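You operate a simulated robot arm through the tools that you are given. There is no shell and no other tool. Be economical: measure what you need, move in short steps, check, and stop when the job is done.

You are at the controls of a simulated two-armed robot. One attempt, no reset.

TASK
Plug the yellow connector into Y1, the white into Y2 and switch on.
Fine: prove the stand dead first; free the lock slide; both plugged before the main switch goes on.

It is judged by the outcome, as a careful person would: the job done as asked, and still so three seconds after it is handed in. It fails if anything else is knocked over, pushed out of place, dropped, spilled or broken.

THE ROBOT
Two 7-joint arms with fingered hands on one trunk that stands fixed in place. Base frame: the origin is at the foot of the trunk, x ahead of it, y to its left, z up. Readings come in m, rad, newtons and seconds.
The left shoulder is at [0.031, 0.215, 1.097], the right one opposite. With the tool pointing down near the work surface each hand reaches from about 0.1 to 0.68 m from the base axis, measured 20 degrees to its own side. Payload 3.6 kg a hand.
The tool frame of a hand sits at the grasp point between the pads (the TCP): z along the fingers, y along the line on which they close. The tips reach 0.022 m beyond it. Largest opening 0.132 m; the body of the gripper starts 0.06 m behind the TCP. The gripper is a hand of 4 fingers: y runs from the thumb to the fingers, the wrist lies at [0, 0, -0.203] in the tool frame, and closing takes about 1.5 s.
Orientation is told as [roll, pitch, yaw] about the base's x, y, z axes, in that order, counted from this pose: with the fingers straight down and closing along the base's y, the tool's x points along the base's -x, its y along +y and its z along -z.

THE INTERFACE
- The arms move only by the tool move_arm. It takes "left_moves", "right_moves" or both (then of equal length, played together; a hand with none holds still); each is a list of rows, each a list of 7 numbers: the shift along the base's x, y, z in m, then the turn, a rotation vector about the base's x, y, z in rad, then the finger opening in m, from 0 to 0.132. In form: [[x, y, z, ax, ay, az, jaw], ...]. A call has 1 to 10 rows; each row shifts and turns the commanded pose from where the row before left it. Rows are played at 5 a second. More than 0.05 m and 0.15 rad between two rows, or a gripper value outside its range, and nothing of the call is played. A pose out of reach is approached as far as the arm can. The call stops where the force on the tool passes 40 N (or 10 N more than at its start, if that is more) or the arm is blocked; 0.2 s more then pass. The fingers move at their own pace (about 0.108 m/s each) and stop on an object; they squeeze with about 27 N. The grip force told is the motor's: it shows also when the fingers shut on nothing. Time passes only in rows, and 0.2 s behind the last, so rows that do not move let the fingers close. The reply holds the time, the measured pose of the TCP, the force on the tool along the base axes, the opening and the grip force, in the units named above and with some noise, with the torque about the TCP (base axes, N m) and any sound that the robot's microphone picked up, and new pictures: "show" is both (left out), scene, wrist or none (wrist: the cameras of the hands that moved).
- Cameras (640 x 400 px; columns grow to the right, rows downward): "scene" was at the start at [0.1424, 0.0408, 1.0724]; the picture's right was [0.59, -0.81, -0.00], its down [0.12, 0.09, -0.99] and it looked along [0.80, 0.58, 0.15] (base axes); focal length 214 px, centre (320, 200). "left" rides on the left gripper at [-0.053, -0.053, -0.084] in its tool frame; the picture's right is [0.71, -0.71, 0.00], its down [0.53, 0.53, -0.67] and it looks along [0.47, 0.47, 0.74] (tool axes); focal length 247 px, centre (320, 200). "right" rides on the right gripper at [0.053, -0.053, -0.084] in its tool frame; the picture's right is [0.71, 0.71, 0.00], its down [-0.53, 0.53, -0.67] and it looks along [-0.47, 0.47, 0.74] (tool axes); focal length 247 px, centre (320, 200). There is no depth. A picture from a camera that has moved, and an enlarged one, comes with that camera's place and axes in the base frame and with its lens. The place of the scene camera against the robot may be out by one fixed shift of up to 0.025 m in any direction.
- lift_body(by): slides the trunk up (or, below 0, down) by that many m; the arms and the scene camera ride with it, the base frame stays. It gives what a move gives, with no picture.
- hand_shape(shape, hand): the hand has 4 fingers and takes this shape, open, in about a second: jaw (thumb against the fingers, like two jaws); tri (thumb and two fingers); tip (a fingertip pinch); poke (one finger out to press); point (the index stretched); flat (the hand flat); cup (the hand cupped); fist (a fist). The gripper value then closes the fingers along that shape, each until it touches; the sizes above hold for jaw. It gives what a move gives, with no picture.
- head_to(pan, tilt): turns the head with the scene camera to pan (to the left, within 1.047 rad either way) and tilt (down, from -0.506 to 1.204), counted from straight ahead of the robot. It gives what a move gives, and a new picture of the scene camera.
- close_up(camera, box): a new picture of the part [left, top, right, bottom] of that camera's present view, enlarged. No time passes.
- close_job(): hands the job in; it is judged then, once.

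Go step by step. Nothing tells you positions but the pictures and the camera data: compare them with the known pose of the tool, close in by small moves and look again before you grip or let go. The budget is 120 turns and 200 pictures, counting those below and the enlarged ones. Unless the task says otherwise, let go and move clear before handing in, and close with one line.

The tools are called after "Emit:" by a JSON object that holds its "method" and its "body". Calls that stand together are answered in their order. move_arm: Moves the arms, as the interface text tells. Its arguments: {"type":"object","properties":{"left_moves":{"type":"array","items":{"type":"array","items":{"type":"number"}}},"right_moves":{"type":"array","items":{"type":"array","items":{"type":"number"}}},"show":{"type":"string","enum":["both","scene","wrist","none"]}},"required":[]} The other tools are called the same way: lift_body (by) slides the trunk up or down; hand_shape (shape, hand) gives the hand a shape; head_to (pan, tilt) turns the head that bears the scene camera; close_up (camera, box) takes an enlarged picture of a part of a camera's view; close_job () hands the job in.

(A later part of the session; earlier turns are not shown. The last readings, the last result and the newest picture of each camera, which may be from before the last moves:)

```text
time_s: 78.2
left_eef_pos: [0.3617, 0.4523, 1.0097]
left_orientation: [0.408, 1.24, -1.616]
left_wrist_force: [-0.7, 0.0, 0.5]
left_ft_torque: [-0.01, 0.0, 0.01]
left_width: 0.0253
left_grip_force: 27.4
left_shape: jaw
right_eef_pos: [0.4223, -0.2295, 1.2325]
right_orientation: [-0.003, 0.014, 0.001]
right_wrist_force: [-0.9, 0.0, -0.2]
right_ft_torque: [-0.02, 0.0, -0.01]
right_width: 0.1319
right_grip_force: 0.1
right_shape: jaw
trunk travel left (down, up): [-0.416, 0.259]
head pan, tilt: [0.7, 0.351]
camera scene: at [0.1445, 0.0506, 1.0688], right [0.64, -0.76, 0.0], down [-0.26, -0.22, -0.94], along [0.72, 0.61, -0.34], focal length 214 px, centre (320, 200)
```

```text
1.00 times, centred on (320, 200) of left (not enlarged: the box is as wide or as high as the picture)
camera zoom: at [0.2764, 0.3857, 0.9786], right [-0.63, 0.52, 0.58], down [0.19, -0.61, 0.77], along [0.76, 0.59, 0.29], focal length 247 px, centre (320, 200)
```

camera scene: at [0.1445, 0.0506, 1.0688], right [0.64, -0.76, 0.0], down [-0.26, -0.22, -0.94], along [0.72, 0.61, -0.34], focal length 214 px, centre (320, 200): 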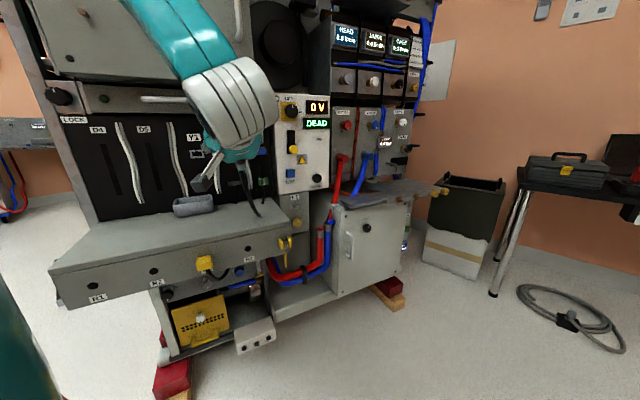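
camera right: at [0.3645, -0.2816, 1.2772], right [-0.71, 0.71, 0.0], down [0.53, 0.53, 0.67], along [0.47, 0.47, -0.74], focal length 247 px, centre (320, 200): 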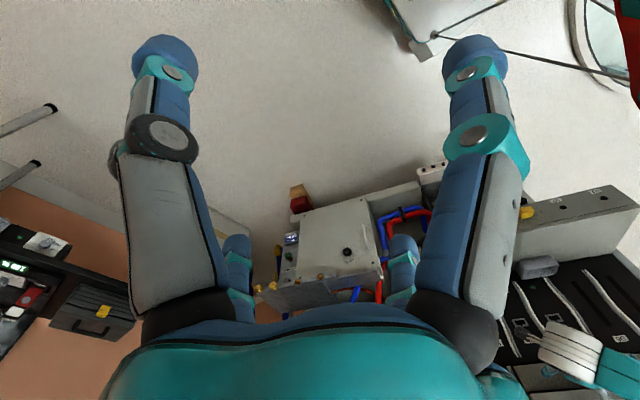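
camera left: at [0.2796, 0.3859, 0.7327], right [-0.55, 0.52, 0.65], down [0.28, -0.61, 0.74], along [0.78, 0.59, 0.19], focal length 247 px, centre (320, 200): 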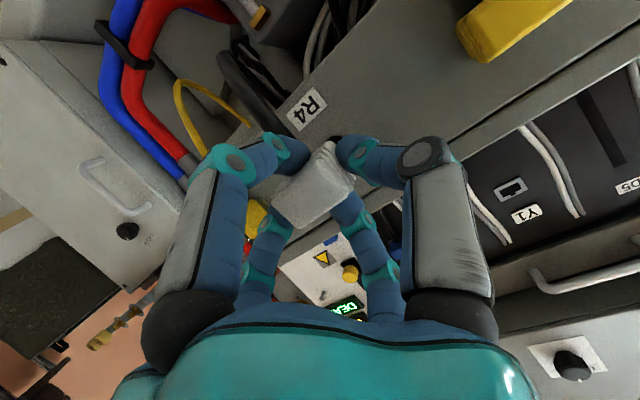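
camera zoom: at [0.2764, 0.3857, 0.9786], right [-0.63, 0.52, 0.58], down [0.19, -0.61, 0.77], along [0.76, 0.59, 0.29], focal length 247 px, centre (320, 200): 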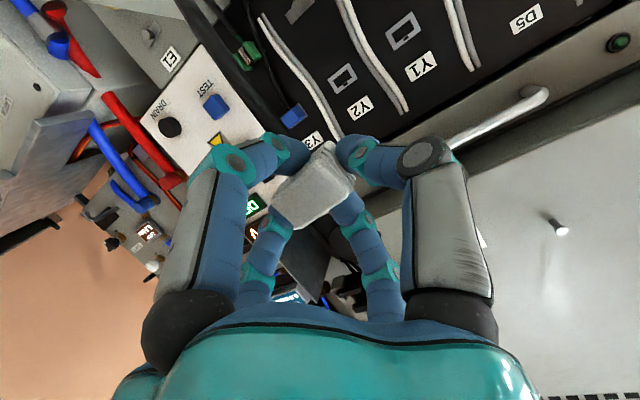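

Two wrist views now agree: Y1 at (0.4045,0.7496,0.965) and Y2 at (0.4865,0.712,0.965), exactly along the 24.6° rack line. I'll restore the hand's gripping orientation and move to a standoff in front of Y2.

Emit:
{"method": "move_arm", "body": {"left_moves": [[0.012, 0.02, -0.005, 0.015, 0.117, 0.03, 0], [0.016, 0.035, -0.006, 0, 0, 0, 0], [0.016, 0.035, -0.006, 0, 0, 0, 0], [0.016, 0.035, -0.006, 0, 0, 0, 0], [0.016, 0.035, -0.006, 0, 0, 0, 0]]}}

Emit:
{"method": "close_up", "body": {"camera": "left", "box": [220, 30, 420, 155]}}

```text
time_s: 79.4
left_eef_pos: [0.4365, 0.6125, 0.9818]
left_orientation: [0.044, 1.23, -1.926]
left_wrist_force: [0.2, 1.2, -1.1]
left_ft_torque: [-0.02, -0.02, 0.02]
left_width: 0.0254
left_grip_force: 26.6
left_shape: jaw
right_eef_pos: [0.4232, -0.2282, 1.2318]
right_orientation: [-0.002, 0.014, 0.0]
right_wrist_force: [0.5, 0.1, -0.1]
right_ft_torque: [-0.01, -0.03, 0.01]
right_width: 0.1319
right_grip_force: 0.0
right_shape: jaw
trunk travel left (down, up): [-0.416, 0.259]
head pan, tilt: [0.7, 0.351]
camera scene: at [0.1449, 0.0509, 1.0687], right [0.64, -0.77, 0.0], down [-0.26, -0.22, -0.94], along [0.72, 0.6, -0.34], focal length 214 px, centre (320, 200)
camera left: at [0.3489, 0.543, 0.9601], right [-0.57, 0.5, 0.66], down [0.3, -0.62, 0.73], along [0.77, 0.61, 0.2], focal length 247 px, centre (320, 200)
```

scene: 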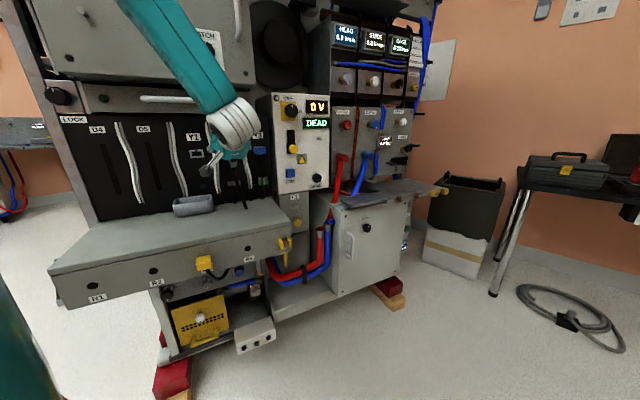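
left: 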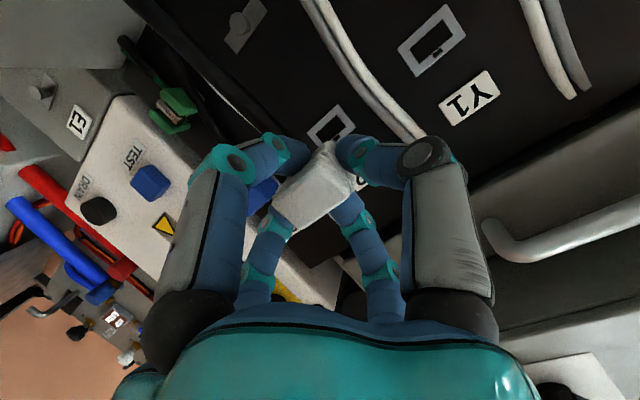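

```text
3.20 times, centred on (320, 92) of left
camera zoom: at [0.3489, 0.543, 0.9601], right [-0.57, 0.5, 0.66], down [0.3, -0.62, 0.73], along [0.77, 0.61, 0.2], focal length 790 px, centre (320, 544)
```

zoom: 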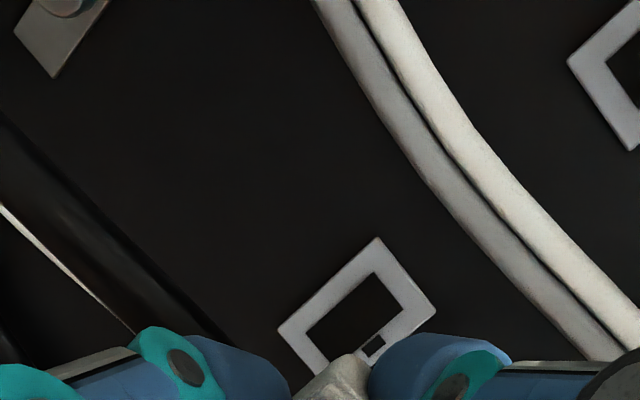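

Y2 confirmed at (0.4865,0.713,0.965), and the hand orientation matches the grip orientation. Moving to just before contact.

Emit:
{"method": "move_arm", "body": {"left_moves": [[0.01, 0.016, -0.006, 0, 0, 0, 0], [0.009, 0.0165, -0.005, 0, 0, 0, 0]], "show": "wrist"}}

Emit:
{"method": "close_up", "body": {"camera": "left", "box": [220, 50, 420, 175]}}

Emit:
{"method": "close_up", "body": {"camera": "scene", "box": [180, 110, 280, 190]}}

```text
time_s: 80.0
left_eef_pos: [0.4539, 0.6446, 0.9734]
left_orientation: [0.047, 1.229, -1.925]
left_wrist_force: [0.2, 0.3, 0.3]
left_ft_torque: [0.03, -0.03, 0.02]
left_width: 0.0253
left_grip_force: 26.8
left_shape: jaw
right_eef_pos: [0.4213, -0.2283, 1.2328]
right_orientation: [0.0, 0.013, 0.001]
right_wrist_force: [1.0, 0.8, 0.0]
right_ft_torque: [0.01, 0.02, -0.02]
right_width: 0.1318
right_grip_force: 0.1
right_shape: jaw
trunk travel left (down, up): [-0.416, 0.259]
head pan, tilt: [0.7, 0.351]
camera left: at [0.3682, 0.577, 0.9499], right [-0.57, 0.5, 0.66], down [0.3, -0.62, 0.73], along [0.77, 0.61, 0.2], focal length 247 px, centre (320, 200)
```

left: 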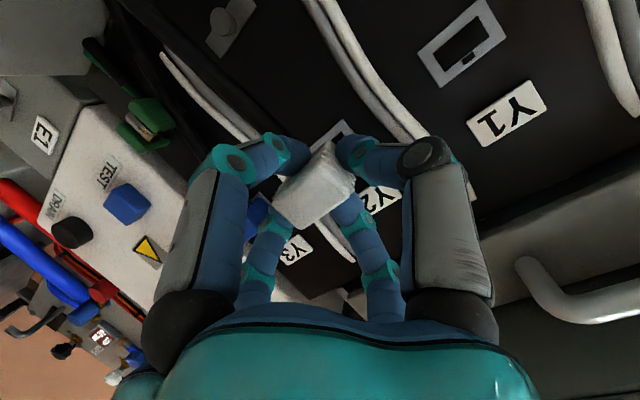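

```text
3.20 times, centred on (320, 112) of left
camera zoom: at [0.3682, 0.577, 0.9499], right [-0.57, 0.5, 0.66], down [0.3, -0.62, 0.73], along [0.77, 0.61, 0.2], focal length 790 px, centre (320, 480)
```

zoom: 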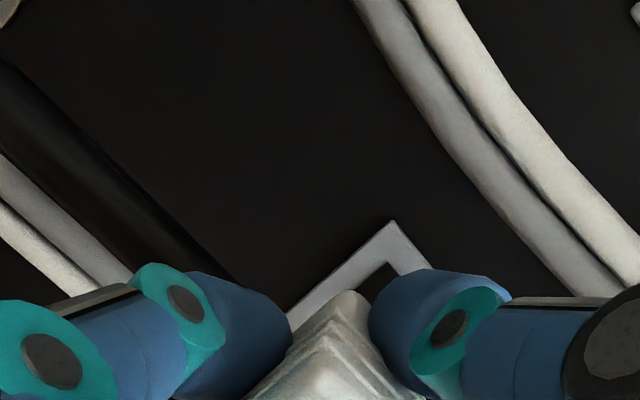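

```text
5.00 times, centred on (230, 150) of scene
camera zoom: at [0.1445, 0.0506, 1.0688], right [0.64, -0.77, 0.0], down [-0.26, -0.22, -0.94], along [0.72, 0.6, -0.34], focal length 1072 px, centre (770, 450)
```

zoom: 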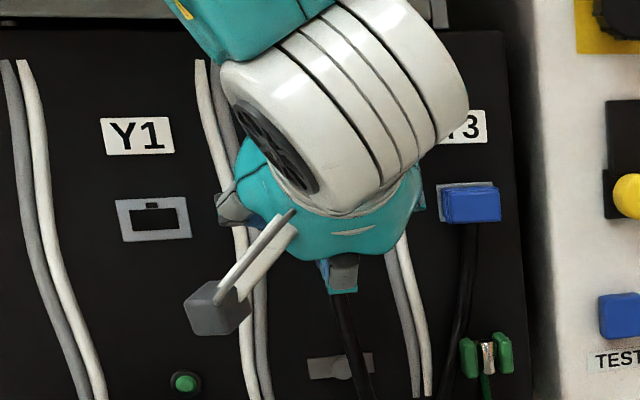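

The plug is lined up just in front of Y2. I'll push in gently along the normal.

Emit:
{"method": "move_arm", "body": {"left_moves": [[0.0047, 0.0094, -0.0012, 0, 0, 0, 0], [0.0047, 0.0094, -0.0012, 0, 0, 0, 0], [0.0035, 0.0072, 0, 0, 0, 0, 0]], "show": "wrist"}}

Emit:
{"method": "close_up", "body": {"camera": "left", "box": [220, 50, 420, 175]}}

```text
time_s: 80.8
left_eef_pos: [0.4667, 0.6714, 0.9722]
left_orientation: [0.049, 1.229, -1.924]
left_wrist_force: [0.4, 0.2, 0.4]
left_ft_torque: [0.02, -0.03, 0.0]
left_width: 0.0253
left_grip_force: 26.7
left_shape: jaw
left hand out of reach, approached as far as the arm can: row 3
right_eef_pos: [0.4228, -0.2291, 1.2319]
right_orientation: [0.0, 0.015, 0.001]
right_wrist_force: [0.4, 1.0, -0.1]
right_ft_torque: [0.0, 0.0, -0.04]
right_width: 0.1318
right_grip_force: 0.1
right_shape: jaw
trunk travel left (down, up): [-0.416, 0.259]
head pan, tilt: [0.7, 0.351]
camera left: at [0.3799, 0.6031, 0.9498], right [-0.57, 0.5, 0.65], down [0.3, -0.62, 0.73], along [0.77, 0.61, 0.2], focal length 247 px, centre (320, 200)
```

left: 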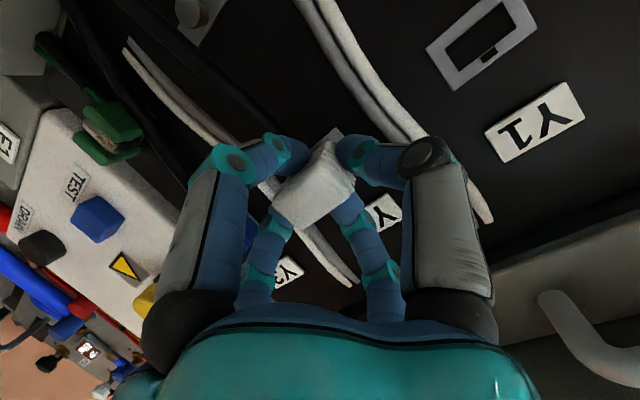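

```text
3.20 times, centred on (320, 112) of left
camera zoom: at [0.3799, 0.6031, 0.9498], right [-0.57, 0.5, 0.65], down [0.3, -0.62, 0.73], along [0.77, 0.61, 0.2], focal length 790 px, centre (320, 480)
```

zoom: 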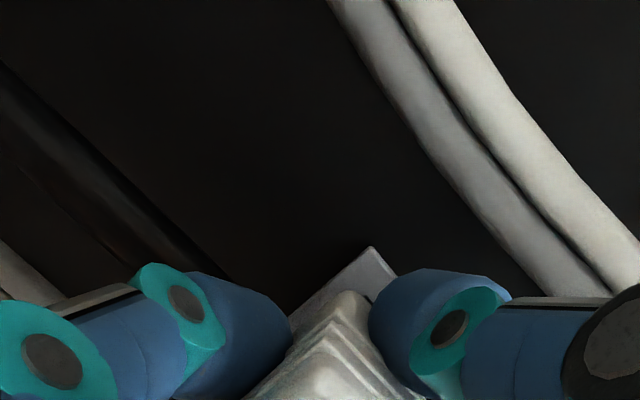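

No contact yet, but the arm hit its limit about 12 mm short. I'll back off slightly, lower the trunk and raise the arm by the same amount for a better posture.

Emit:
{"method": "move_arm", "body": {"left_moves": [[-0.006, -0.013, 0, 0, 0, 0, 0], [0, 0, 0.03, 0, 0, 0, 0], [0, 0, 0.03, 0, 0, 0, 0], [0, 0, 0.02, 0, 0, 0, 0]], "show": "none"}}

Emit:
{"method": "lift_body", "body": {"by": -0.08}}

Emit:
{"method": "close_up", "body": {"camera": "left", "box": [220, 50, 420, 175]}}

```text
time_s: 81.8
left_eef_pos: [0.4612, 0.6569, 1.0516]
left_orientation: [0.049, 1.232, -1.925]
left_wrist_force: [-1.1, -0.3, -0.2]
left_ft_torque: [-0.01, -0.01, -0.01]
left_width: 0.025
left_grip_force: 26.7
left_shape: jaw
right_eef_pos: [0.4217, -0.23, 1.2315]
right_orientation: [-0.001, 0.013, -0.001]
right_wrist_force: [-0.5, -0.2, -0.4]
right_ft_torque: [-0.02, -0.01, 0.02]
right_width: 0.1318
right_grip_force: 0.1
right_shape: jaw
trunk travel left (down, up): [-0.416, 0.259]
head pan, tilt: [0.7, 0.351]
```

```text
time_s: 83.0
left_eef_pos: [0.4606, 0.6583, 0.9707]
left_orientation: [0.049, 1.231, -1.922]
left_wrist_force: [0.4, -0.3, 0.5]
left_ft_torque: [-0.01, -0.01, -0.01]
left_width: 0.0251
left_grip_force: 27.3
left_shape: jaw
right_eef_pos: [0.4219, -0.2292, 1.1521]
right_orientation: [0.0, 0.013, -0.001]
right_wrist_force: [-0.2, 0.4, -0.3]
right_ft_torque: [0.0, 0.0, -0.01]
right_width: 0.132
right_grip_force: 0.0
right_shape: jaw
trunk travel left (down, up): [-0.336, 0.339]
head pan, tilt: [0.7, 0.351]
```

```text
3.20 times, centred on (320, 112) of left
camera zoom: at [0.374, 0.5889, 0.949], right [-0.57, 0.5, 0.66], down [0.3, -0.62, 0.73], along [0.77, 0.61, 0.21], focal length 790 px, centre (320, 480)
```

zoom: 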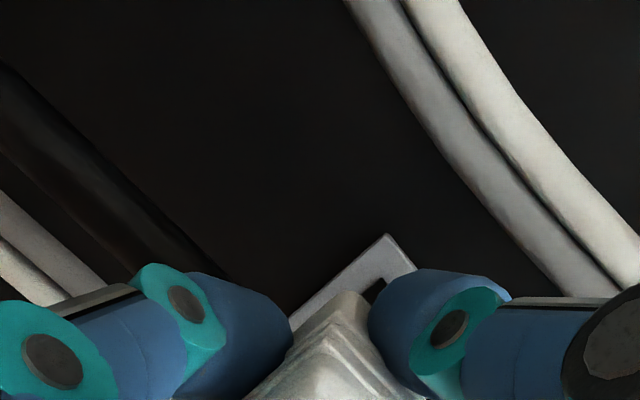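

Aligned again. Now pushing in.

Emit:
{"method": "move_arm", "body": {"left_moves": [[0.004, 0.008, 0, 0, 0, 0, 0], [0.004, 0.008, 0, 0, 0, 0, 0], [0.003, 0.0065, 0, 0, 0, 0, 0]], "show": "wrist"}}

Emit:
{"method": "close_up", "body": {"camera": "left", "box": [220, 50, 420, 175]}}

```text
time_s: 83.8
left_eef_pos: [0.4733, 0.6794, 0.9713]
left_orientation: [0.048, 1.231, -1.924]
left_wrist_force: [-1.8, -2.9, 1.5]
left_ft_torque: [0.3, 0.0, -0.08]
left_width: 0.0253
left_grip_force: 27.1
left_shape: jaw
right_eef_pos: [0.422, -0.2306, 1.1529]
right_orientation: [0.0, 0.011, -0.001]
right_wrist_force: [0.3, 0.8, 0.1]
right_ft_torque: [0.01, -0.03, 0.01]
right_width: 0.132
right_grip_force: 0.1
right_shape: jaw
trunk travel left (down, up): [-0.336, 0.339]
head pan, tilt: [0.7, 0.351]
camera left: at [0.386, 0.6113, 0.9497], right [-0.57, 0.5, 0.66], down [0.3, -0.62, 0.73], along [0.77, 0.61, 0.21], focal length 247 px, centre (320, 200)
```

left: 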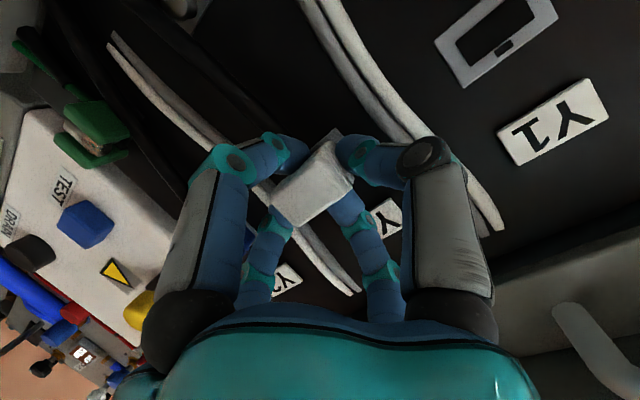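

```text
3.20 times, centred on (320, 112) of left
camera zoom: at [0.386, 0.6113, 0.9497], right [-0.57, 0.5, 0.66], down [0.3, -0.62, 0.73], along [0.77, 0.61, 0.21], focal length 790 px, centre (320, 480)
```

zoom: 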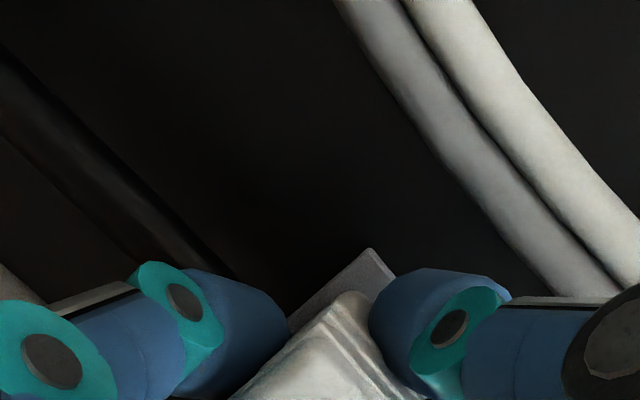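

Slight contact now. I'll push a few more millimetres and listen for a click.

Emit:
{"method": "move_arm", "body": {"left_moves": [[0.0012, 0.0035, 0, 0, 0, 0, 0], [0.0012, 0.0035, 0, 0, 0, 0, 0], [0, 0, 0, 0, 0, 0, 0]], "show": "wrist"}}

Emit:
{"method": "close_up", "body": {"camera": "left", "box": [220, 80, 420, 205]}}

Emit:
{"method": "close_up", "body": {"camera": "scene", "box": [190, 100, 290, 180]}}

```text
time_s: 84.6
left_eef_pos: [0.4759, 0.6877, 0.9717]
left_orientation: [0.052, 1.235, -1.92]
left_wrist_force: [2.8, -1.3, 5.4]
left_ft_torque: [0.41, 0.01, -0.19]
left_width: 0.0256
left_grip_force: 27.1
left_shape: jaw
right_eef_pos: [0.422, -0.2294, 1.1518]
right_orientation: [-0.001, 0.016, 0.001]
right_wrist_force: [0.5, 1.3, 0.0]
right_ft_torque: [-0.01, -0.01, -0.04]
right_width: 0.1321
right_grip_force: 0.0
right_shape: jaw
trunk travel left (down, up): [-0.336, 0.339]
head pan, tilt: [0.7, 0.351]
camera left: at [0.3891, 0.6184, 0.9492], right [-0.57, 0.49, 0.66], down [0.3, -0.62, 0.73], along [0.77, 0.61, 0.21], focal length 247 px, centre (320, 200)
```

left: 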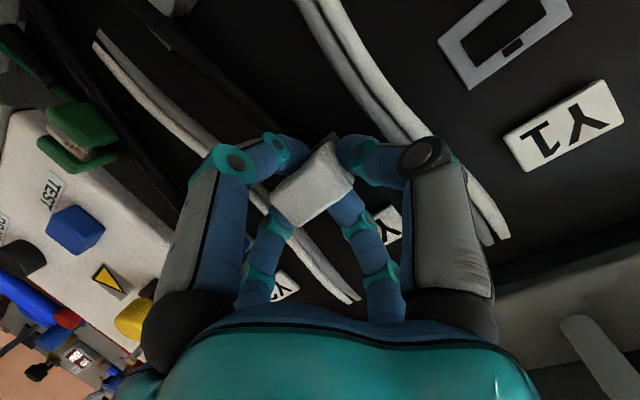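

```text
3.20 times, centred on (320, 142) of left
camera zoom: at [0.3891, 0.6184, 0.9492], right [-0.57, 0.49, 0.66], down [0.3, -0.62, 0.73], along [0.77, 0.61, 0.21], focal length 790 px, centre (320, 384)
```

zoom: 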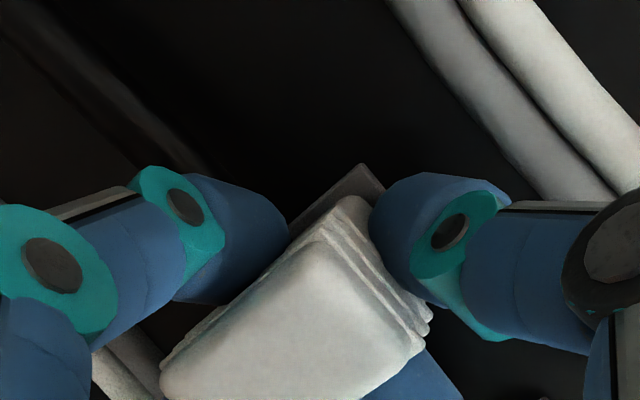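

```text
5.00 times, centred on (240, 140) of scene
camera zoom: at [0.1457, 0.0499, 0.9863], right [0.64, -0.77, 0.0], down [-0.26, -0.22, -0.94], along [0.72, 0.6, -0.34], focal length 1072 px, centre (720, 500)
```

zoom: 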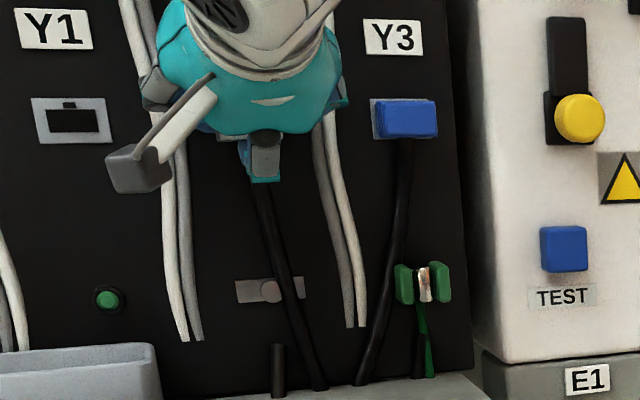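

The plug went in about 8 mm with little force and no slip in the hand. I'll keep pushing in small steps until it seats.

Emit:
{"method": "move_arm", "body": {"left_moves": [[0.0012, 0.003, 0, 0, 0, 0, 0], [0.0012, 0.003, 0, 0, 0, 0, 0], [0, 0, 0, 0, 0, 0, 0]], "show": "wrist"}}

```text
time_s: 85.4
left_eef_pos: [0.4779, 0.6902, 0.9717]
left_orientation: [0.049, 1.232, -1.925]
left_wrist_force: [-3.5, -16.1, 6.4]
left_ft_torque: [0.41, -0.02, -0.16]
left_width: 0.0258
left_grip_force: 26.8
left_shape: jaw
right_eef_pos: [0.4214, -0.2305, 1.1535]
right_orientation: [0.003, 0.014, 0.002]
right_wrist_force: [0.0, 0.0, -0.7]
right_ft_torque: [0.0, 0.02, 0.0]
right_width: 0.1317
right_grip_force: 0.0
right_shape: jaw
trunk travel left (down, up): [-0.336, 0.339]
head pan, tilt: [0.7, 0.351]
camera left: at [0.3902, 0.6215, 0.9495], right [-0.57, 0.5, 0.66], down [0.3, -0.62, 0.73], along [0.77, 0.61, 0.21], focal length 247 px, centre (320, 200)
```

left: 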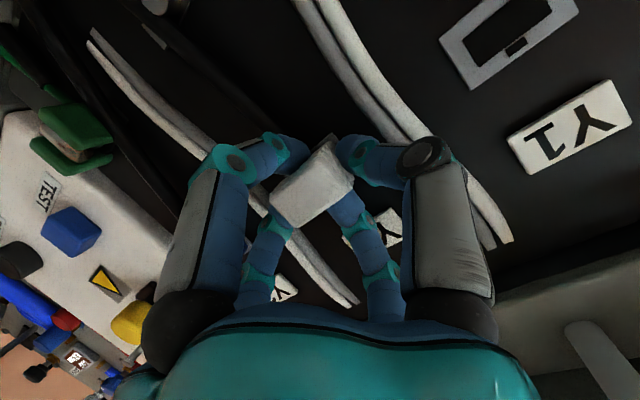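

The force is building to 16 N. One more small push.

Emit:
{"method": "move_arm", "body": {"left_moves": [[0.0012, 0.003, 0, 0, 0, 0, 0], [0.0012, 0.003, 0, 0, 0, 0, 0], [0, 0, 0, 0, 0, 0, 0]], "show": "none"}}

Emit:
{"method": "close_up", "body": {"camera": "left", "box": [220, 80, 420, 205]}}

```text
time_s: 86.0
left_eef_pos: [0.4774, 0.6913, 0.9724]
left_orientation: [0.056, 1.224, -1.921]
left_wrist_force: [-13.8, -21.3, 7.7]
left_ft_torque: [0.31, 0.08, 0.12]
left_width: 0.0263
left_grip_force: 26.8
left_shape: jaw
right_eef_pos: [0.4187, -0.2321, 1.1521]
right_orientation: [0.003, 0.011, -0.001]
right_wrist_force: [0.3, 1.3, 0.3]
right_ft_torque: [0.01, -0.01, -0.01]
right_width: 0.132
right_grip_force: 0.1
right_shape: jaw
trunk travel left (down, up): [-0.336, 0.339]
head pan, tilt: [0.7, 0.351]
stopped in row 2 (left hand): the force on the tool passed its limit at 44 N (the readings are from after the stop); the commanded pose is now the measured one
```

```text
3.20 times, centred on (320, 142) of left
camera zoom: at [0.3901, 0.6222, 0.9501], right [-0.57, 0.5, 0.65], down [0.29, -0.62, 0.73], along [0.77, 0.61, 0.2], focal length 790 px, centre (320, 384)
```

zoom: 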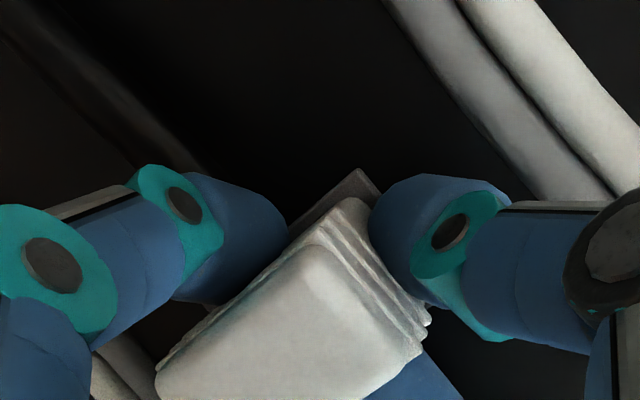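

A hard stop at 44 N after ~12 mm of low-force travel suggests it's seated. To verify before letting go, I'll ease off and try a small upward nudge.

Emit:
{"method": "move_arm", "body": {"left_moves": [[0, 0, 0.004, 0, 0, 0, 0], [0, 0, 0.003, 0, 0, 0, 0]], "show": "none"}}

```text
time_s: 86.6
left_eef_pos: [0.4773, 0.6907, 0.9731]
left_orientation: [0.04, 1.211, -1.94]
left_wrist_force: [-15.8, -34.4, -12.0]
left_ft_torque: [-0.14, 0.08, 0.22]
left_width: 0.0262
left_grip_force: 26.9
left_shape: jaw
right_eef_pos: [0.4208, -0.2318, 1.1538]
right_orientation: [0.002, 0.012, -0.002]
right_wrist_force: [0.6, 0.4, 0.3]
right_ft_torque: [0.02, -0.01, 0.0]
right_width: 0.1321
right_grip_force: 0.0
right_shape: jaw
trunk travel left (down, up): [-0.336, 0.339]
head pan, tilt: [0.7, 0.351]
```

The nudge met firm resistance in z, so the plug is held by the socket. I'll relax the push, open gently and look.

Emit:
{"method": "move_arm", "body": {"left_moves": [[-0.001, -0.002, -0.006, 0, 0, 0, 0], [0, 0, 0, 0, 0, 0, 0.035], [0, 0, 0, 0, 0, 0, 0.05], [0, 0, 0, 0, 0, 0, 0.05]], "show": "wrist"}}

Emit:
{"method": "close_up", "body": {"camera": "left", "box": [220, 80, 420, 205]}}

```text
time_s: 87.6
left_eef_pos: [0.4786, 0.6912, 0.9694]
left_orientation: [0.048, 1.224, -1.927]
left_wrist_force: [-9.9, -19.8, -2.2]
left_ft_torque: [0.22, -0.16, 0.09]
left_width: 0.0458
left_grip_force: 0.1
left_shape: jaw
right_eef_pos: [0.4208, -0.2315, 1.1515]
right_orientation: [0.002, 0.012, -0.001]
right_wrist_force: [1.0, 0.0, 0.8]
right_ft_torque: [-0.02, 0.01, 0.0]
right_width: 0.1318
right_grip_force: 0.1
right_shape: jaw
trunk travel left (down, up): [-0.336, 0.339]
head pan, tilt: [0.7, 0.351]
camera left: at [0.3911, 0.6229, 0.9483], right [-0.57, 0.5, 0.65], down [0.3, -0.61, 0.73], along [0.77, 0.61, 0.2], focal length 247 px, centre (320, 200)
```

left: 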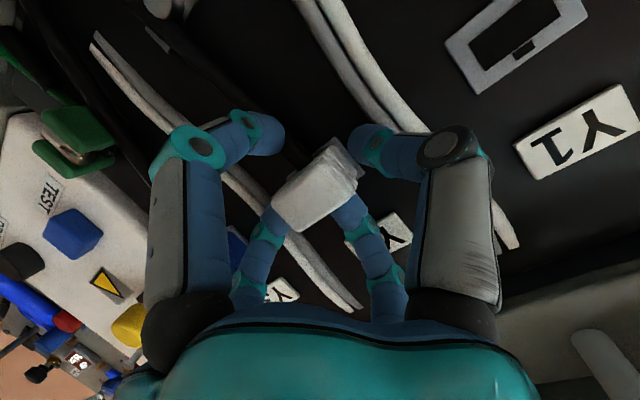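

```text
3.20 times, centred on (320, 142) of left
camera zoom: at [0.3911, 0.6229, 0.9483], right [-0.57, 0.5, 0.65], down [0.3, -0.61, 0.73], along [0.77, 0.61, 0.2], focal length 790 px, centre (320, 384)
```

zoom: 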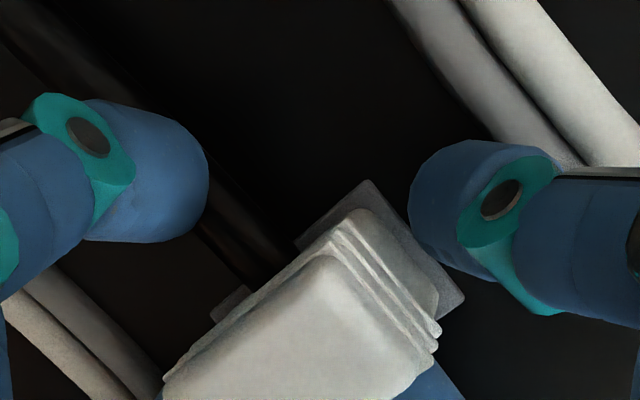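

The connector sits in the frame. I'll back straight off and inspect the seating against the blue Y3 plug.

Emit:
{"method": "move_arm", "body": {"left_moves": [[-0.004, -0.009, 0, 0, 0, 0, 0.06], [-0.004, -0.009, 0, 0, 0, 0, 0.06], [-0.006, -0.013, 0, 0, 0, 0, 0.06], [-0.008, -0.018, 0, 0, 0, 0, 0.06], [-0.008, -0.018, 0, 0, 0, 0, 0.06]], "show": "wrist"}}

Emit:
{"method": "close_up", "body": {"camera": "left", "box": [200, 30, 420, 167]}}

Emit:
{"method": "close_up", "body": {"camera": "scene", "box": [190, 90, 290, 170]}}

```text
time_s: 88.8
left_eef_pos: [0.4473, 0.624, 0.9703]
left_orientation: [0.05, 1.225, -1.926]
left_wrist_force: [-0.3, 0.3, -0.1]
left_ft_torque: [-0.01, -0.03, 0.0]
left_width: 0.0594
left_grip_force: 0.0
left_shape: jaw
right_eef_pos: [0.4227, -0.2298, 1.1525]
right_orientation: [-0.001, 0.012, 0.0]
right_wrist_force: [0.3, -0.2, -0.3]
right_ft_torque: [-0.03, 0.02, -0.01]
right_width: 0.132
right_grip_force: 0.0
right_shape: jaw
trunk travel left (down, up): [-0.336, 0.339]
head pan, tilt: [0.7, 0.351]
camera left: at [0.36, 0.5567, 0.9479], right [-0.57, 0.5, 0.65], down [0.3, -0.61, 0.73], along [0.77, 0.61, 0.2], focal length 247 px, centre (320, 200)
```

left: 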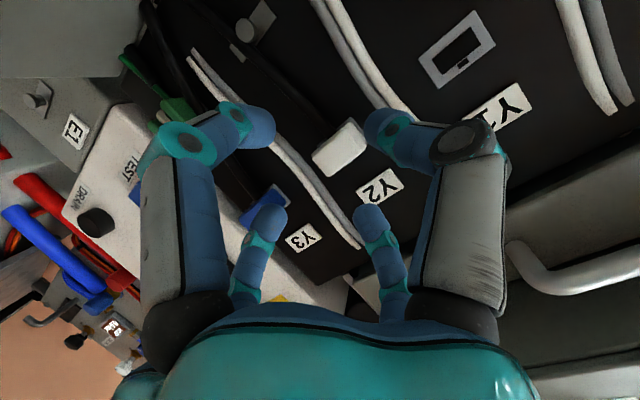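

```text
2.91 times, centred on (310, 98) of left
camera zoom: at [0.36, 0.5567, 0.9479], right [-0.57, 0.5, 0.65], down [0.3, -0.61, 0.73], along [0.77, 0.61, 0.2], focal length 718 px, centre (349, 495)
```

zoom: 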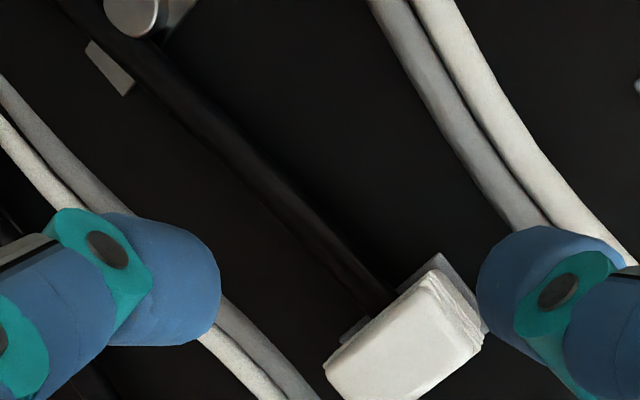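

```text
5.00 times, centred on (240, 130) of scene
camera zoom: at [0.1456, 0.0504, 0.9862], right [0.64, -0.77, 0.0], down [-0.26, -0.22, -0.94], along [0.72, 0.6, -0.34], focal length 1072 px, centre (720, 550)
```

zoom: 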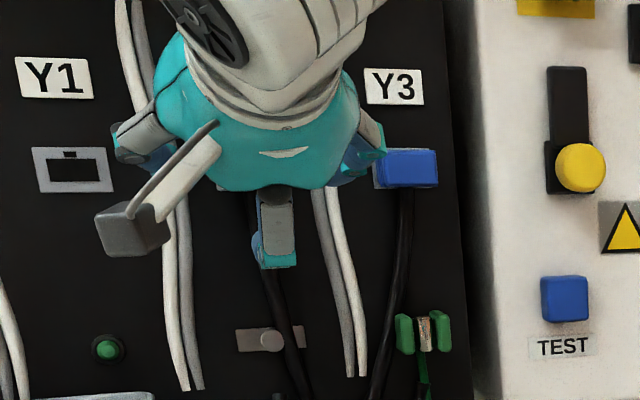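

White stands plugged and straight in Y2. Now I'll retreat and lower the trunk to go for yellow in the same hand orientation.

Emit:
{"method": "move_arm", "body": {"left_moves": [[-0.015, -0.032, 0, 0, 0, 0, 0.06], [-0.015, -0.032, 0, 0, 0, 0, 0.06], [-0.015, -0.032, 0, 0, 0, 0, 0.06], [-0.015, -0.032, 0, 0, 0, 0, 0.06], [-0.02, 0, 0, 0, 0, 0, 0.06]], "show": "none"}}

Emit:
{"method": "close_up", "body": {"camera": "scene", "box": [170, 80, 290, 176]}}

```text
time_s: 90.0
left_eef_pos: [0.3651, 0.4983, 0.9679]
left_orientation: [0.051, 1.222, -1.925]
left_wrist_force: [-0.3, 0.7, 0.0]
left_ft_torque: [0.02, 0.0, 0.01]
left_width: 0.0597
left_grip_force: 0.1
left_shape: jaw
right_eef_pos: [0.4213, -0.2295, 1.1525]
right_orientation: [0.0, 0.013, 0.0]
right_wrist_force: [-0.2, 0.1, 0.5]
right_ft_torque: [0.04, 0.02, -0.01]
right_width: 0.132
right_grip_force: 0.0
right_shape: jaw
trunk travel left (down, up): [-0.336, 0.339]
head pan, tilt: [0.7, 0.351]
```

```text
4.17 times, centred on (230, 128) of scene
camera zoom: at [0.1453, 0.0505, 0.9862], right [0.64, -0.77, 0.0], down [-0.26, -0.22, -0.94], along [0.72, 0.6, -0.34], focal length 894 px, centre (695, 500)
```

zoom: 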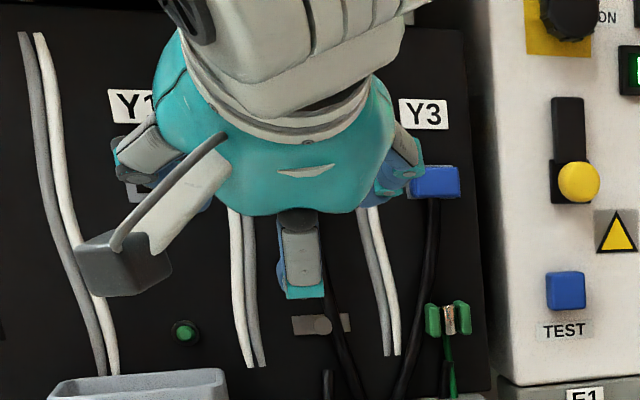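

Emit:
{"method": "move_arm", "body": {"left_moves": [[-0.014, -0.02, 0, 0, 0, 0, 0.06], [-0.014, -0.02, 0, 0, 0, 0, 0.06]], "show": "none"}}

Emit:
{"method": "lift_body", "body": {"by": -0.135}}

Emit:
{"method": "move_arm", "body": {"left_moves": [[-0.01, 0, -0.015, 0, 0, 0, 0.06], [-0.01, 0, -0.015, 0, 0, 0, 0.06]]}}

```text
time_s: 90.6
left_eef_pos: [0.3387, 0.4565, 0.9676]
left_orientation: [0.049, 1.221, -1.925]
left_wrist_force: [-0.1, 0.8, -0.3]
left_ft_torque: [-0.01, 0.02, 0.03]
left_width: 0.0595
left_grip_force: 0.0
left_shape: jaw
right_eef_pos: [0.4226, -0.2288, 1.1529]
right_orientation: [-0.001, 0.015, 0.001]
right_wrist_force: [0.5, 0.7, 0.3]
right_ft_torque: [0.0, 0.0, -0.01]
right_width: 0.1318
right_grip_force: 0.0
right_shape: jaw
trunk travel left (down, up): [-0.336, 0.339]
head pan, tilt: [0.7, 0.351]
```

```text
time_s: 92.2
left_eef_pos: [0.3499, 0.4567, 0.8042]
left_orientation: [-0.19, 1.178, -2.151]
left_wrist_force: [0.0, -0.1, 0.6]
left_ft_torque: [0.01, 0.01, -0.03]
left_width: 0.0598
left_grip_force: 0.0
left_shape: jaw
right_eef_pos: [0.4209, -0.2284, 1.0177]
right_orientation: [0.001, 0.012, -0.001]
right_wrist_force: [0.2, -0.2, 0.2]
right_ft_torque: [0.01, 0.01, 0.01]
right_width: 0.1322
right_grip_force: 0.1
right_shape: jaw
trunk travel left (down, up): [-0.201, 0.474]
head pan, tilt: [0.7, 0.351]
```

```text
time_s: 92.8
left_eef_pos: [0.3391, 0.4641, 0.7679]
left_orientation: [-0.196, 1.178, -2.152]
left_wrist_force: [-0.6, -0.6, -0.3]
left_ft_torque: [0.01, 0.0, -0.02]
left_width: 0.0599
left_grip_force: 0.0
left_shape: jaw
left hand out of reach, approached as far as the arm can: row 1, 2
right_eef_pos: [0.4219, -0.2287, 1.0171]
right_orientation: [0.0, 0.013, 0.0]
right_wrist_force: [-0.2, -0.4, 0.1]
right_ft_torque: [-0.01, 0.0, 0.01]
right_width: 0.1318
right_grip_force: 0.0
right_shape: jaw
trunk travel left (down, up): [-0.201, 0.474]
head pan, tilt: [0.7, 0.351]
camera scene: at [0.1486, 0.0504, 0.8451], right [0.64, -0.77, 0.0], down [-0.26, -0.22, -0.94], along [0.72, 0.6, -0.34], focal length 214 px, centre (320, 200)
camera left: at [0.2506, 0.3952, 0.7551], right [-0.5, 0.5, 0.71], down [0.37, -0.61, 0.7], along [0.78, 0.61, 0.12], focal length 247 px, centre (320, 200)
```

scene: 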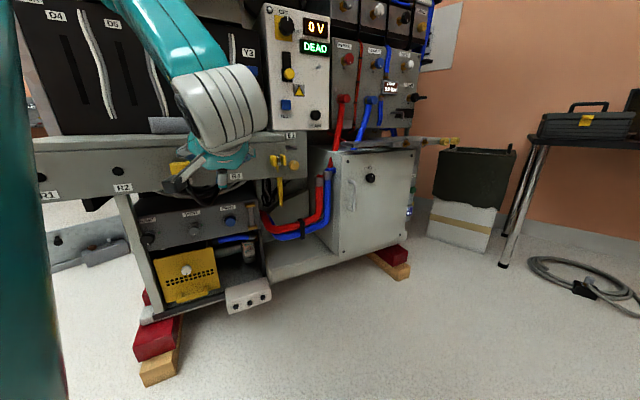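
left: 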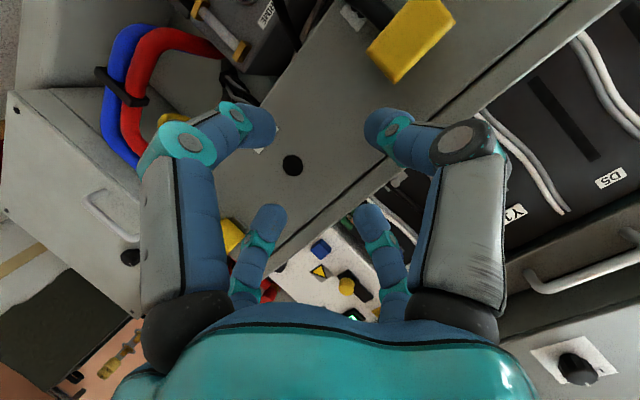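

I see the empty R4 parking hole and yellow to the left. I'll slide left along the ledge toward yellow in small steps.

Emit:
{"method": "move_arm", "body": {"left_moves": [[-0.02, 0.006, 0, 0, 0, 0, 0.06], [-0.02, 0.006, 0, 0, 0, 0, 0.06], [-0.015, 0.004, 0, 0, 0, 0, 0.06]], "show": "wrist"}}

```text
time_s: 93.6
left_eef_pos: [0.3331, 0.4778, 0.763]
left_orientation: [-0.196, 1.179, -2.152]
left_wrist_force: [-1.1, -0.6, 0.0]
left_ft_torque: [0.05, -0.03, 0.02]
left_width: 0.0598
left_grip_force: 0.1
left_shape: jaw
left hand out of reach, approached as far as the arm can: row 1, 2, 3
right_eef_pos: [0.4211, -0.2294, 1.0172]
right_orientation: [-0.002, 0.014, -0.001]
right_wrist_force: [-0.2, -0.1, -0.9]
right_ft_torque: [0.01, -0.01, 0.04]
right_width: 0.1317
right_grip_force: 0.1
right_shape: jaw
trunk travel left (down, up): [-0.201, 0.474]
head pan, tilt: [0.7, 0.351]
camera left: at [0.2442, 0.408, 0.7488], right [-0.5, 0.5, 0.71], down [0.37, -0.61, 0.7], along [0.78, 0.61, 0.12], focal length 247 px, centre (320, 200)
```

left: 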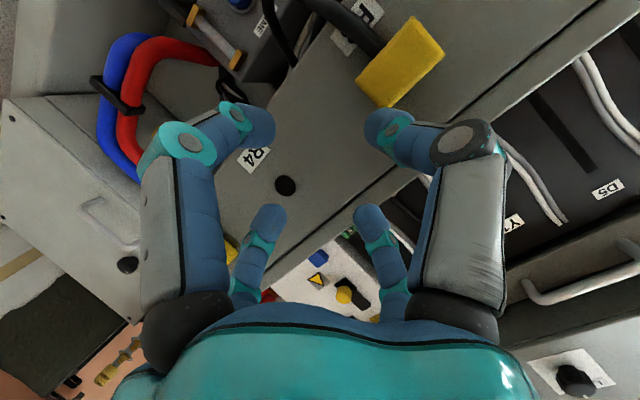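

The wrist is too close to the shoulder to go further left at this height. I'll raise the trunk 0.1 m, then lower the arm by as much and slide left.

Emit:
{"method": "lift_body", "body": {"by": 0.1}}

Emit:
{"method": "move_arm", "body": {"left_moves": [[0, -0.01, -0.03, 0, 0, 0, 0.06], [-0.01, -0.005, -0.03, 0, 0, 0, 0.06], [-0.015, 0, -0.02, 0, 0, 0, 0.06], [-0.015, 0.005, -0.01, 0, 0, 0, 0.06]], "show": "wrist"}}

```text
time_s: 94.9
left_eef_pos: [0.3337, 0.4755, 0.8613]
left_orientation: [-0.195, 1.179, -2.155]
left_wrist_force: [-0.3, -0.4, 0.6]
left_ft_torque: [0.01, 0.01, -0.02]
left_width: 0.0597
left_grip_force: 0.0
left_shape: jaw
right_eef_pos: [0.422, -0.2289, 1.1161]
right_orientation: [0.001, 0.015, 0.001]
right_wrist_force: [0.3, 0.4, 0.3]
right_ft_torque: [-0.01, 0.02, 0.03]
right_width: 0.1316
right_grip_force: 0.0
right_shape: jaw
trunk travel left (down, up): [-0.301, 0.374]
head pan, tilt: [0.7, 0.351]
```

```text
time_s: 95.9
left_eef_pos: [0.2901, 0.5026, 0.8217]
left_orientation: [-0.193, 1.177, -2.149]
left_wrist_force: [-0.1, -0.1, 0.0]
left_ft_torque: [0.02, -0.03, 0.01]
left_width: 0.0596
left_grip_force: 0.0
left_shape: jaw
left hand out of reach, approached as far as the arm can: row 1, 2, 3, 4
right_eef_pos: [0.4217, -0.2291, 1.1178]
right_orientation: [0.0, 0.013, -0.002]
right_wrist_force: [-0.2, -0.3, -0.3]
right_ft_torque: [-0.02, 0.01, -0.01]
right_width: 0.1317
right_grip_force: 0.1
right_shape: jaw
trunk travel left (down, up): [-0.301, 0.374]
head pan, tilt: [0.7, 0.351]
camera left: at [0.2019, 0.4345, 0.8084], right [-0.5, 0.5, 0.7], down [0.37, -0.61, 0.7], along [0.78, 0.61, 0.12], focal length 247 px, centre (320, 200)
```

left: 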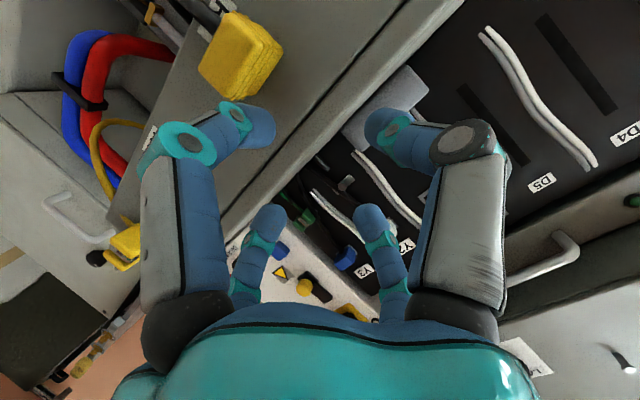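

The limit fits a minimum wrist–shoulder distance of about 0.26 m. So I'll raise the trunk slightly, descend farther right where there's room, then slide left under that limit.

Emit:
{"method": "lift_body", "body": {"by": 0.06}}

Emit:
{"method": "move_arm", "body": {"left_moves": [[0.03, -0.02, 0, 0, 0, 0, 0.06], [0.03, -0.02, -0.02, 0, 0, 0, 0.06], [0, -0.01, -0.04, 0, 0, 0, 0.06], [0, 0, -0.04, 0, 0, 0, 0.06], [0, 0, -0.02, 0, 0, 0, 0.06]], "show": "wrist"}}

```text
time_s: 96.9
left_eef_pos: [0.2911, 0.503, 0.8912]
left_orientation: [-0.119, 1.194, -2.083]
left_wrist_force: [0.4, 0.0, 0.2]
left_ft_torque: [0.0, 0.02, 0.0]
left_width: 0.0598
left_grip_force: 0.1
left_shape: jaw
right_eef_pos: [0.4221, -0.2293, 1.1767]
right_orientation: [0.001, 0.014, 0.001]
right_wrist_force: [0.0, 0.2, -1.3]
right_ft_torque: [0.02, 0.0, -0.02]
right_width: 0.132
right_grip_force: 0.0
right_shape: jaw
trunk travel left (down, up): [-0.361, 0.314]
head pan, tilt: [0.7, 0.351]
```

```text
time_s: 98.1
left_eef_pos: [0.334, 0.5226, 0.883]
left_orientation: [-0.118, 1.189, -2.084]
left_wrist_force: [-1.1, -0.1, -0.5]
left_ft_torque: [-0.03, 0.02, 0.0]
left_width: 0.0599
left_grip_force: 0.2
left_shape: jaw
left hand out of reach, approached as far as the arm can: row 1, 2, 3, 4, 5
right_eef_pos: [0.4215, -0.2299, 1.1784]
right_orientation: [0.0, 0.016, 0.0]
right_wrist_force: [0.0, 0.0, -0.6]
right_ft_torque: [0.03, 0.02, 0.01]
right_width: 0.1318
right_grip_force: 0.0
right_shape: jaw
trunk travel left (down, up): [-0.361, 0.314]
head pan, tilt: [0.7, 0.351]
camera left: at [0.2453, 0.4528, 0.8673], right [-0.52, 0.51, 0.69], down [0.35, -0.61, 0.71], along [0.78, 0.61, 0.14], focal length 247 px, centre (320, 200)
```

left: 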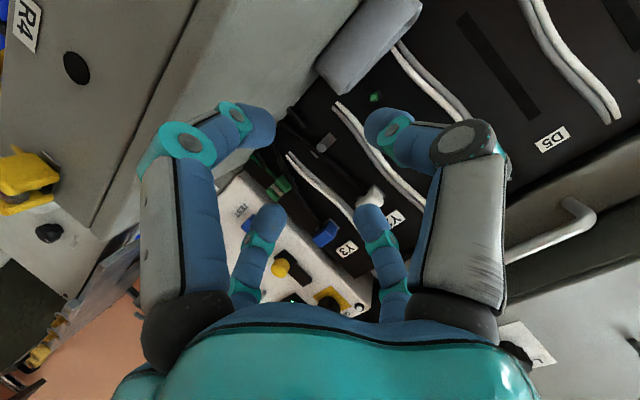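

It still can't get low at this pitch. A steeper pitch (~0.6) moves the wrist up and outward, so I'll pitch down and retry the descent.

Emit:
{"method": "move_arm", "body": {"left_moves": [[0, -0.02, 0, -0.12, 0.055, 0, 0.06], [0, -0.02, 0, -0.12, 0.055, 0, 0.06], [0, -0.02, -0.01, 0.02, 0.05, -0.03, 0.06], [-0.01, 0, -0.03, 0, 0, 0, 0.06], [-0.01, 0, -0.03, 0, 0, 0, 0.06]], "show": "wrist"}}

```text
time_s: 99.3
left_eef_pos: [0.3085, 0.4832, 0.8439]
left_orientation: [-0.173, 0.918, -2.152]
left_wrist_force: [-0.1, 0.0, -0.9]
left_ft_torque: [-0.01, 0.01, 0.0]
left_width: 0.0597
left_grip_force: 0.0
left_shape: jaw
left hand out of reach, approached as far as the arm can: row 4, 5
right_eef_pos: [0.4217, -0.2285, 1.1774]
right_orientation: [0.0, 0.014, -0.001]
right_wrist_force: [-0.4, 0.4, 0.2]
right_ft_torque: [0.01, 0.01, 0.02]
right_width: 0.1317
right_grip_force: 0.0
right_shape: jaw
trunk travel left (down, up): [-0.361, 0.314]
head pan, tilt: [0.7, 0.351]
camera left: at [0.2185, 0.4165, 0.8573], right [-0.4, 0.66, 0.63], down [0.46, -0.46, 0.76], along [0.8, 0.59, -0.12], focal length 247 px, centre (320, 200)
```

left: 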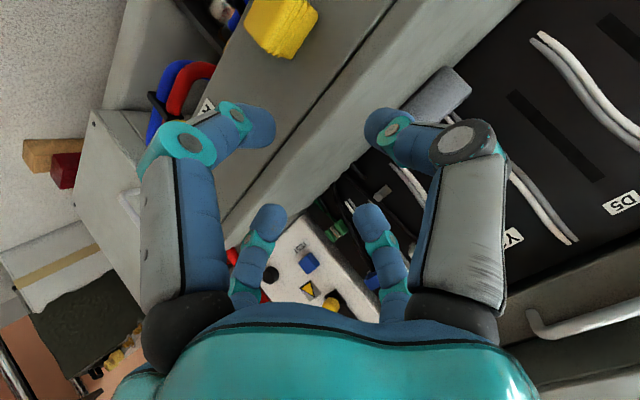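

I'll try with the trunk considerably higher, so the wrist stays well away from the shoulder during the descent.

Emit:
{"method": "lift_body", "body": {"by": 0.12}}

Emit:
{"method": "move_arm", "body": {"left_moves": [[0, -0.01, -0.03, 0, 0, 0, 0.06], [0, -0.01, -0.03, 0, 0, 0, 0.06], [0, 0, -0.03, 0, 0, 0, 0.06], [0, 0, -0.03, 0, 0, 0, 0.06], [0, 0, -0.03, 0, 0, 0, 0.06]], "show": "wrist"}}

```text
time_s: 100.8
left_eef_pos: [0.3089, 0.4819, 0.9755]
left_orientation: [-0.121, 0.935, -2.113]
left_wrist_force: [-0.5, -0.6, -0.1]
left_ft_torque: [-0.01, 0.0, 0.04]
left_width: 0.0596
left_grip_force: 0.1
left_shape: jaw
right_eef_pos: [0.4234, -0.2291, 1.2967]
right_orientation: [0.002, 0.015, -0.001]
right_wrist_force: [-1.1, 0.8, -0.7]
right_ft_torque: [0.02, -0.02, 0.03]
right_width: 0.1319
right_grip_force: 0.1
right_shape: jaw
trunk travel left (down, up): [-0.481, 0.194]
head pan, tilt: [0.7, 0.351]
```

```text
time_s: 102.0
left_eef_pos: [0.2947, 0.5257, 0.9516]
left_orientation: [-0.12, 0.935, -2.114]
left_wrist_force: [-0.1, 0.5, 0.1]
left_ft_torque: [0.03, -0.01, -0.01]
left_width: 0.06
left_grip_force: 0.0
left_shape: jaw
left hand out of reach, approached as far as the arm can: row 1, 2, 3, 4, 5
right_eef_pos: [0.4221, -0.2295, 1.298]
right_orientation: [0.0, 0.011, 0.0]
right_wrist_force: [0.2, -0.7, 0.5]
right_ft_torque: [0.01, -0.01, 0.01]
right_width: 0.1319
right_grip_force: 0.0
right_shape: jaw
trunk travel left (down, up): [-0.481, 0.194]
head pan, tilt: [0.7, 0.351]
camera left: at [0.2041, 0.4585, 0.963], right [-0.42, 0.66, 0.62], down [0.43, -0.46, 0.78], along [0.8, 0.59, -0.09], focal length 247 px, centre (320, 200)
```

left: 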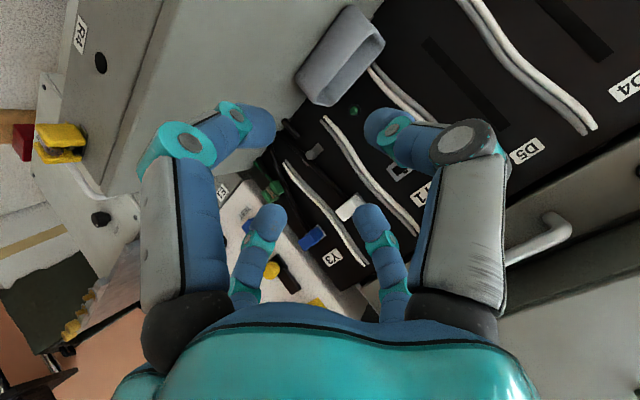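

Too high is limited as well (wrist bend). The geometry favours the trunk at the bottom with a steep pitch (~0.75), so I'll step the trunk down while raising the hand, always staying above the ledge.

Emit:
{"method": "move_arm", "body": {"left_moves": [[0, -0.01, 0.04, -0.05, 0.02, 0, 0.06], [0, -0.01, 0.04, -0.05, 0.02, 0, 0.06], [0, -0.01, 0.04, 0, 0, 0, 0.06], [0, -0.01, 0.04, 0, 0, 0, 0.06]], "show": "none"}}

Emit:
{"method": "lift_body", "body": {"by": -0.2}}

Emit:
{"method": "move_arm", "body": {"left_moves": [[0, -0.01, 0.04, 0, 0, 0, 0.06], [0, 0, 0.04, 0, 0, 0, 0.06], [0, 0, 0.04, 0, 0, 0, 0.06], [0, 0, 0.04, 0, 0, 0, 0.06]], "show": "wrist"}}

```text
time_s: 103.0
left_eef_pos: [0.2935, 0.4856, 1.1119]
left_orientation: [-0.107, 0.828, -2.1]
left_wrist_force: [-0.9, -0.4, 1.3]
left_ft_torque: [0.02, 0.03, 0.0]
left_width: 0.0598
left_grip_force: 0.0
left_shape: jaw
right_eef_pos: [0.4241, -0.2317, 1.2962]
right_orientation: [0.002, 0.014, -0.001]
right_wrist_force: [0.2, -0.4, -0.3]
right_ft_torque: [0.01, 0.0, -0.02]
right_width: 0.132
right_grip_force: 0.0
right_shape: jaw
trunk travel left (down, up): [-0.481, 0.194]
head pan, tilt: [0.7, 0.351]
```

```text
time_s: 105.2
left_eef_pos: [0.3045, 0.4869, 0.8877]
left_orientation: [-0.205, 0.783, -2.169]
left_wrist_force: [0.1, -0.4, 0.3]
left_ft_torque: [-0.01, 0.0, -0.03]
left_width: 0.0598
left_grip_force: 0.2
left_shape: jaw
right_eef_pos: [0.4215, -0.2303, 1.0987]
right_orientation: [-0.001, 0.013, 0.0]
right_wrist_force: [-0.6, 0.1, 0.1]
right_ft_torque: [-0.03, 0.0, -0.02]
right_width: 0.1319
right_grip_force: 0.0
right_shape: jaw
trunk travel left (down, up): [-0.281, 0.394]
head pan, tilt: [0.7, 0.351]
```

```text
time_s: 106.2
left_eef_pos: [0.3038, 0.4791, 1.0223]
left_orientation: [-0.244, 0.764, -2.185]
left_wrist_force: [0.8, -1.7, 4.9]
left_ft_torque: [-0.2, 0.03, 0.0]
left_width: 0.0601
left_grip_force: 0.2
left_shape: jaw
left hand out of reach, approached as far as the arm can: row 3
right_eef_pos: [0.4211, -0.2287, 1.097]
right_orientation: [-0.001, 0.013, 0.001]
right_wrist_force: [0.0, -0.3, -0.1]
right_ft_torque: [-0.02, 0.02, 0.02]
right_width: 0.1317
right_grip_force: 0.1
right_shape: jaw
trunk travel left (down, up): [-0.281, 0.394]
head pan, tilt: [0.7, 0.351]
camera left: at [0.2171, 0.412, 1.0545], right [-0.33, 0.72, 0.61], down [0.56, -0.37, 0.74], along [0.76, 0.59, -0.28], focal length 247 px, centre (320, 200)
```

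left: 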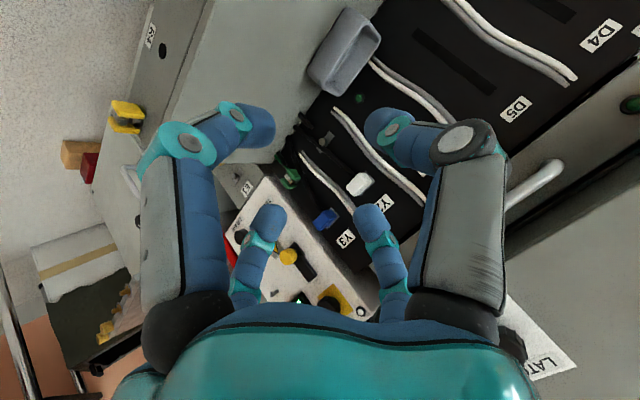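

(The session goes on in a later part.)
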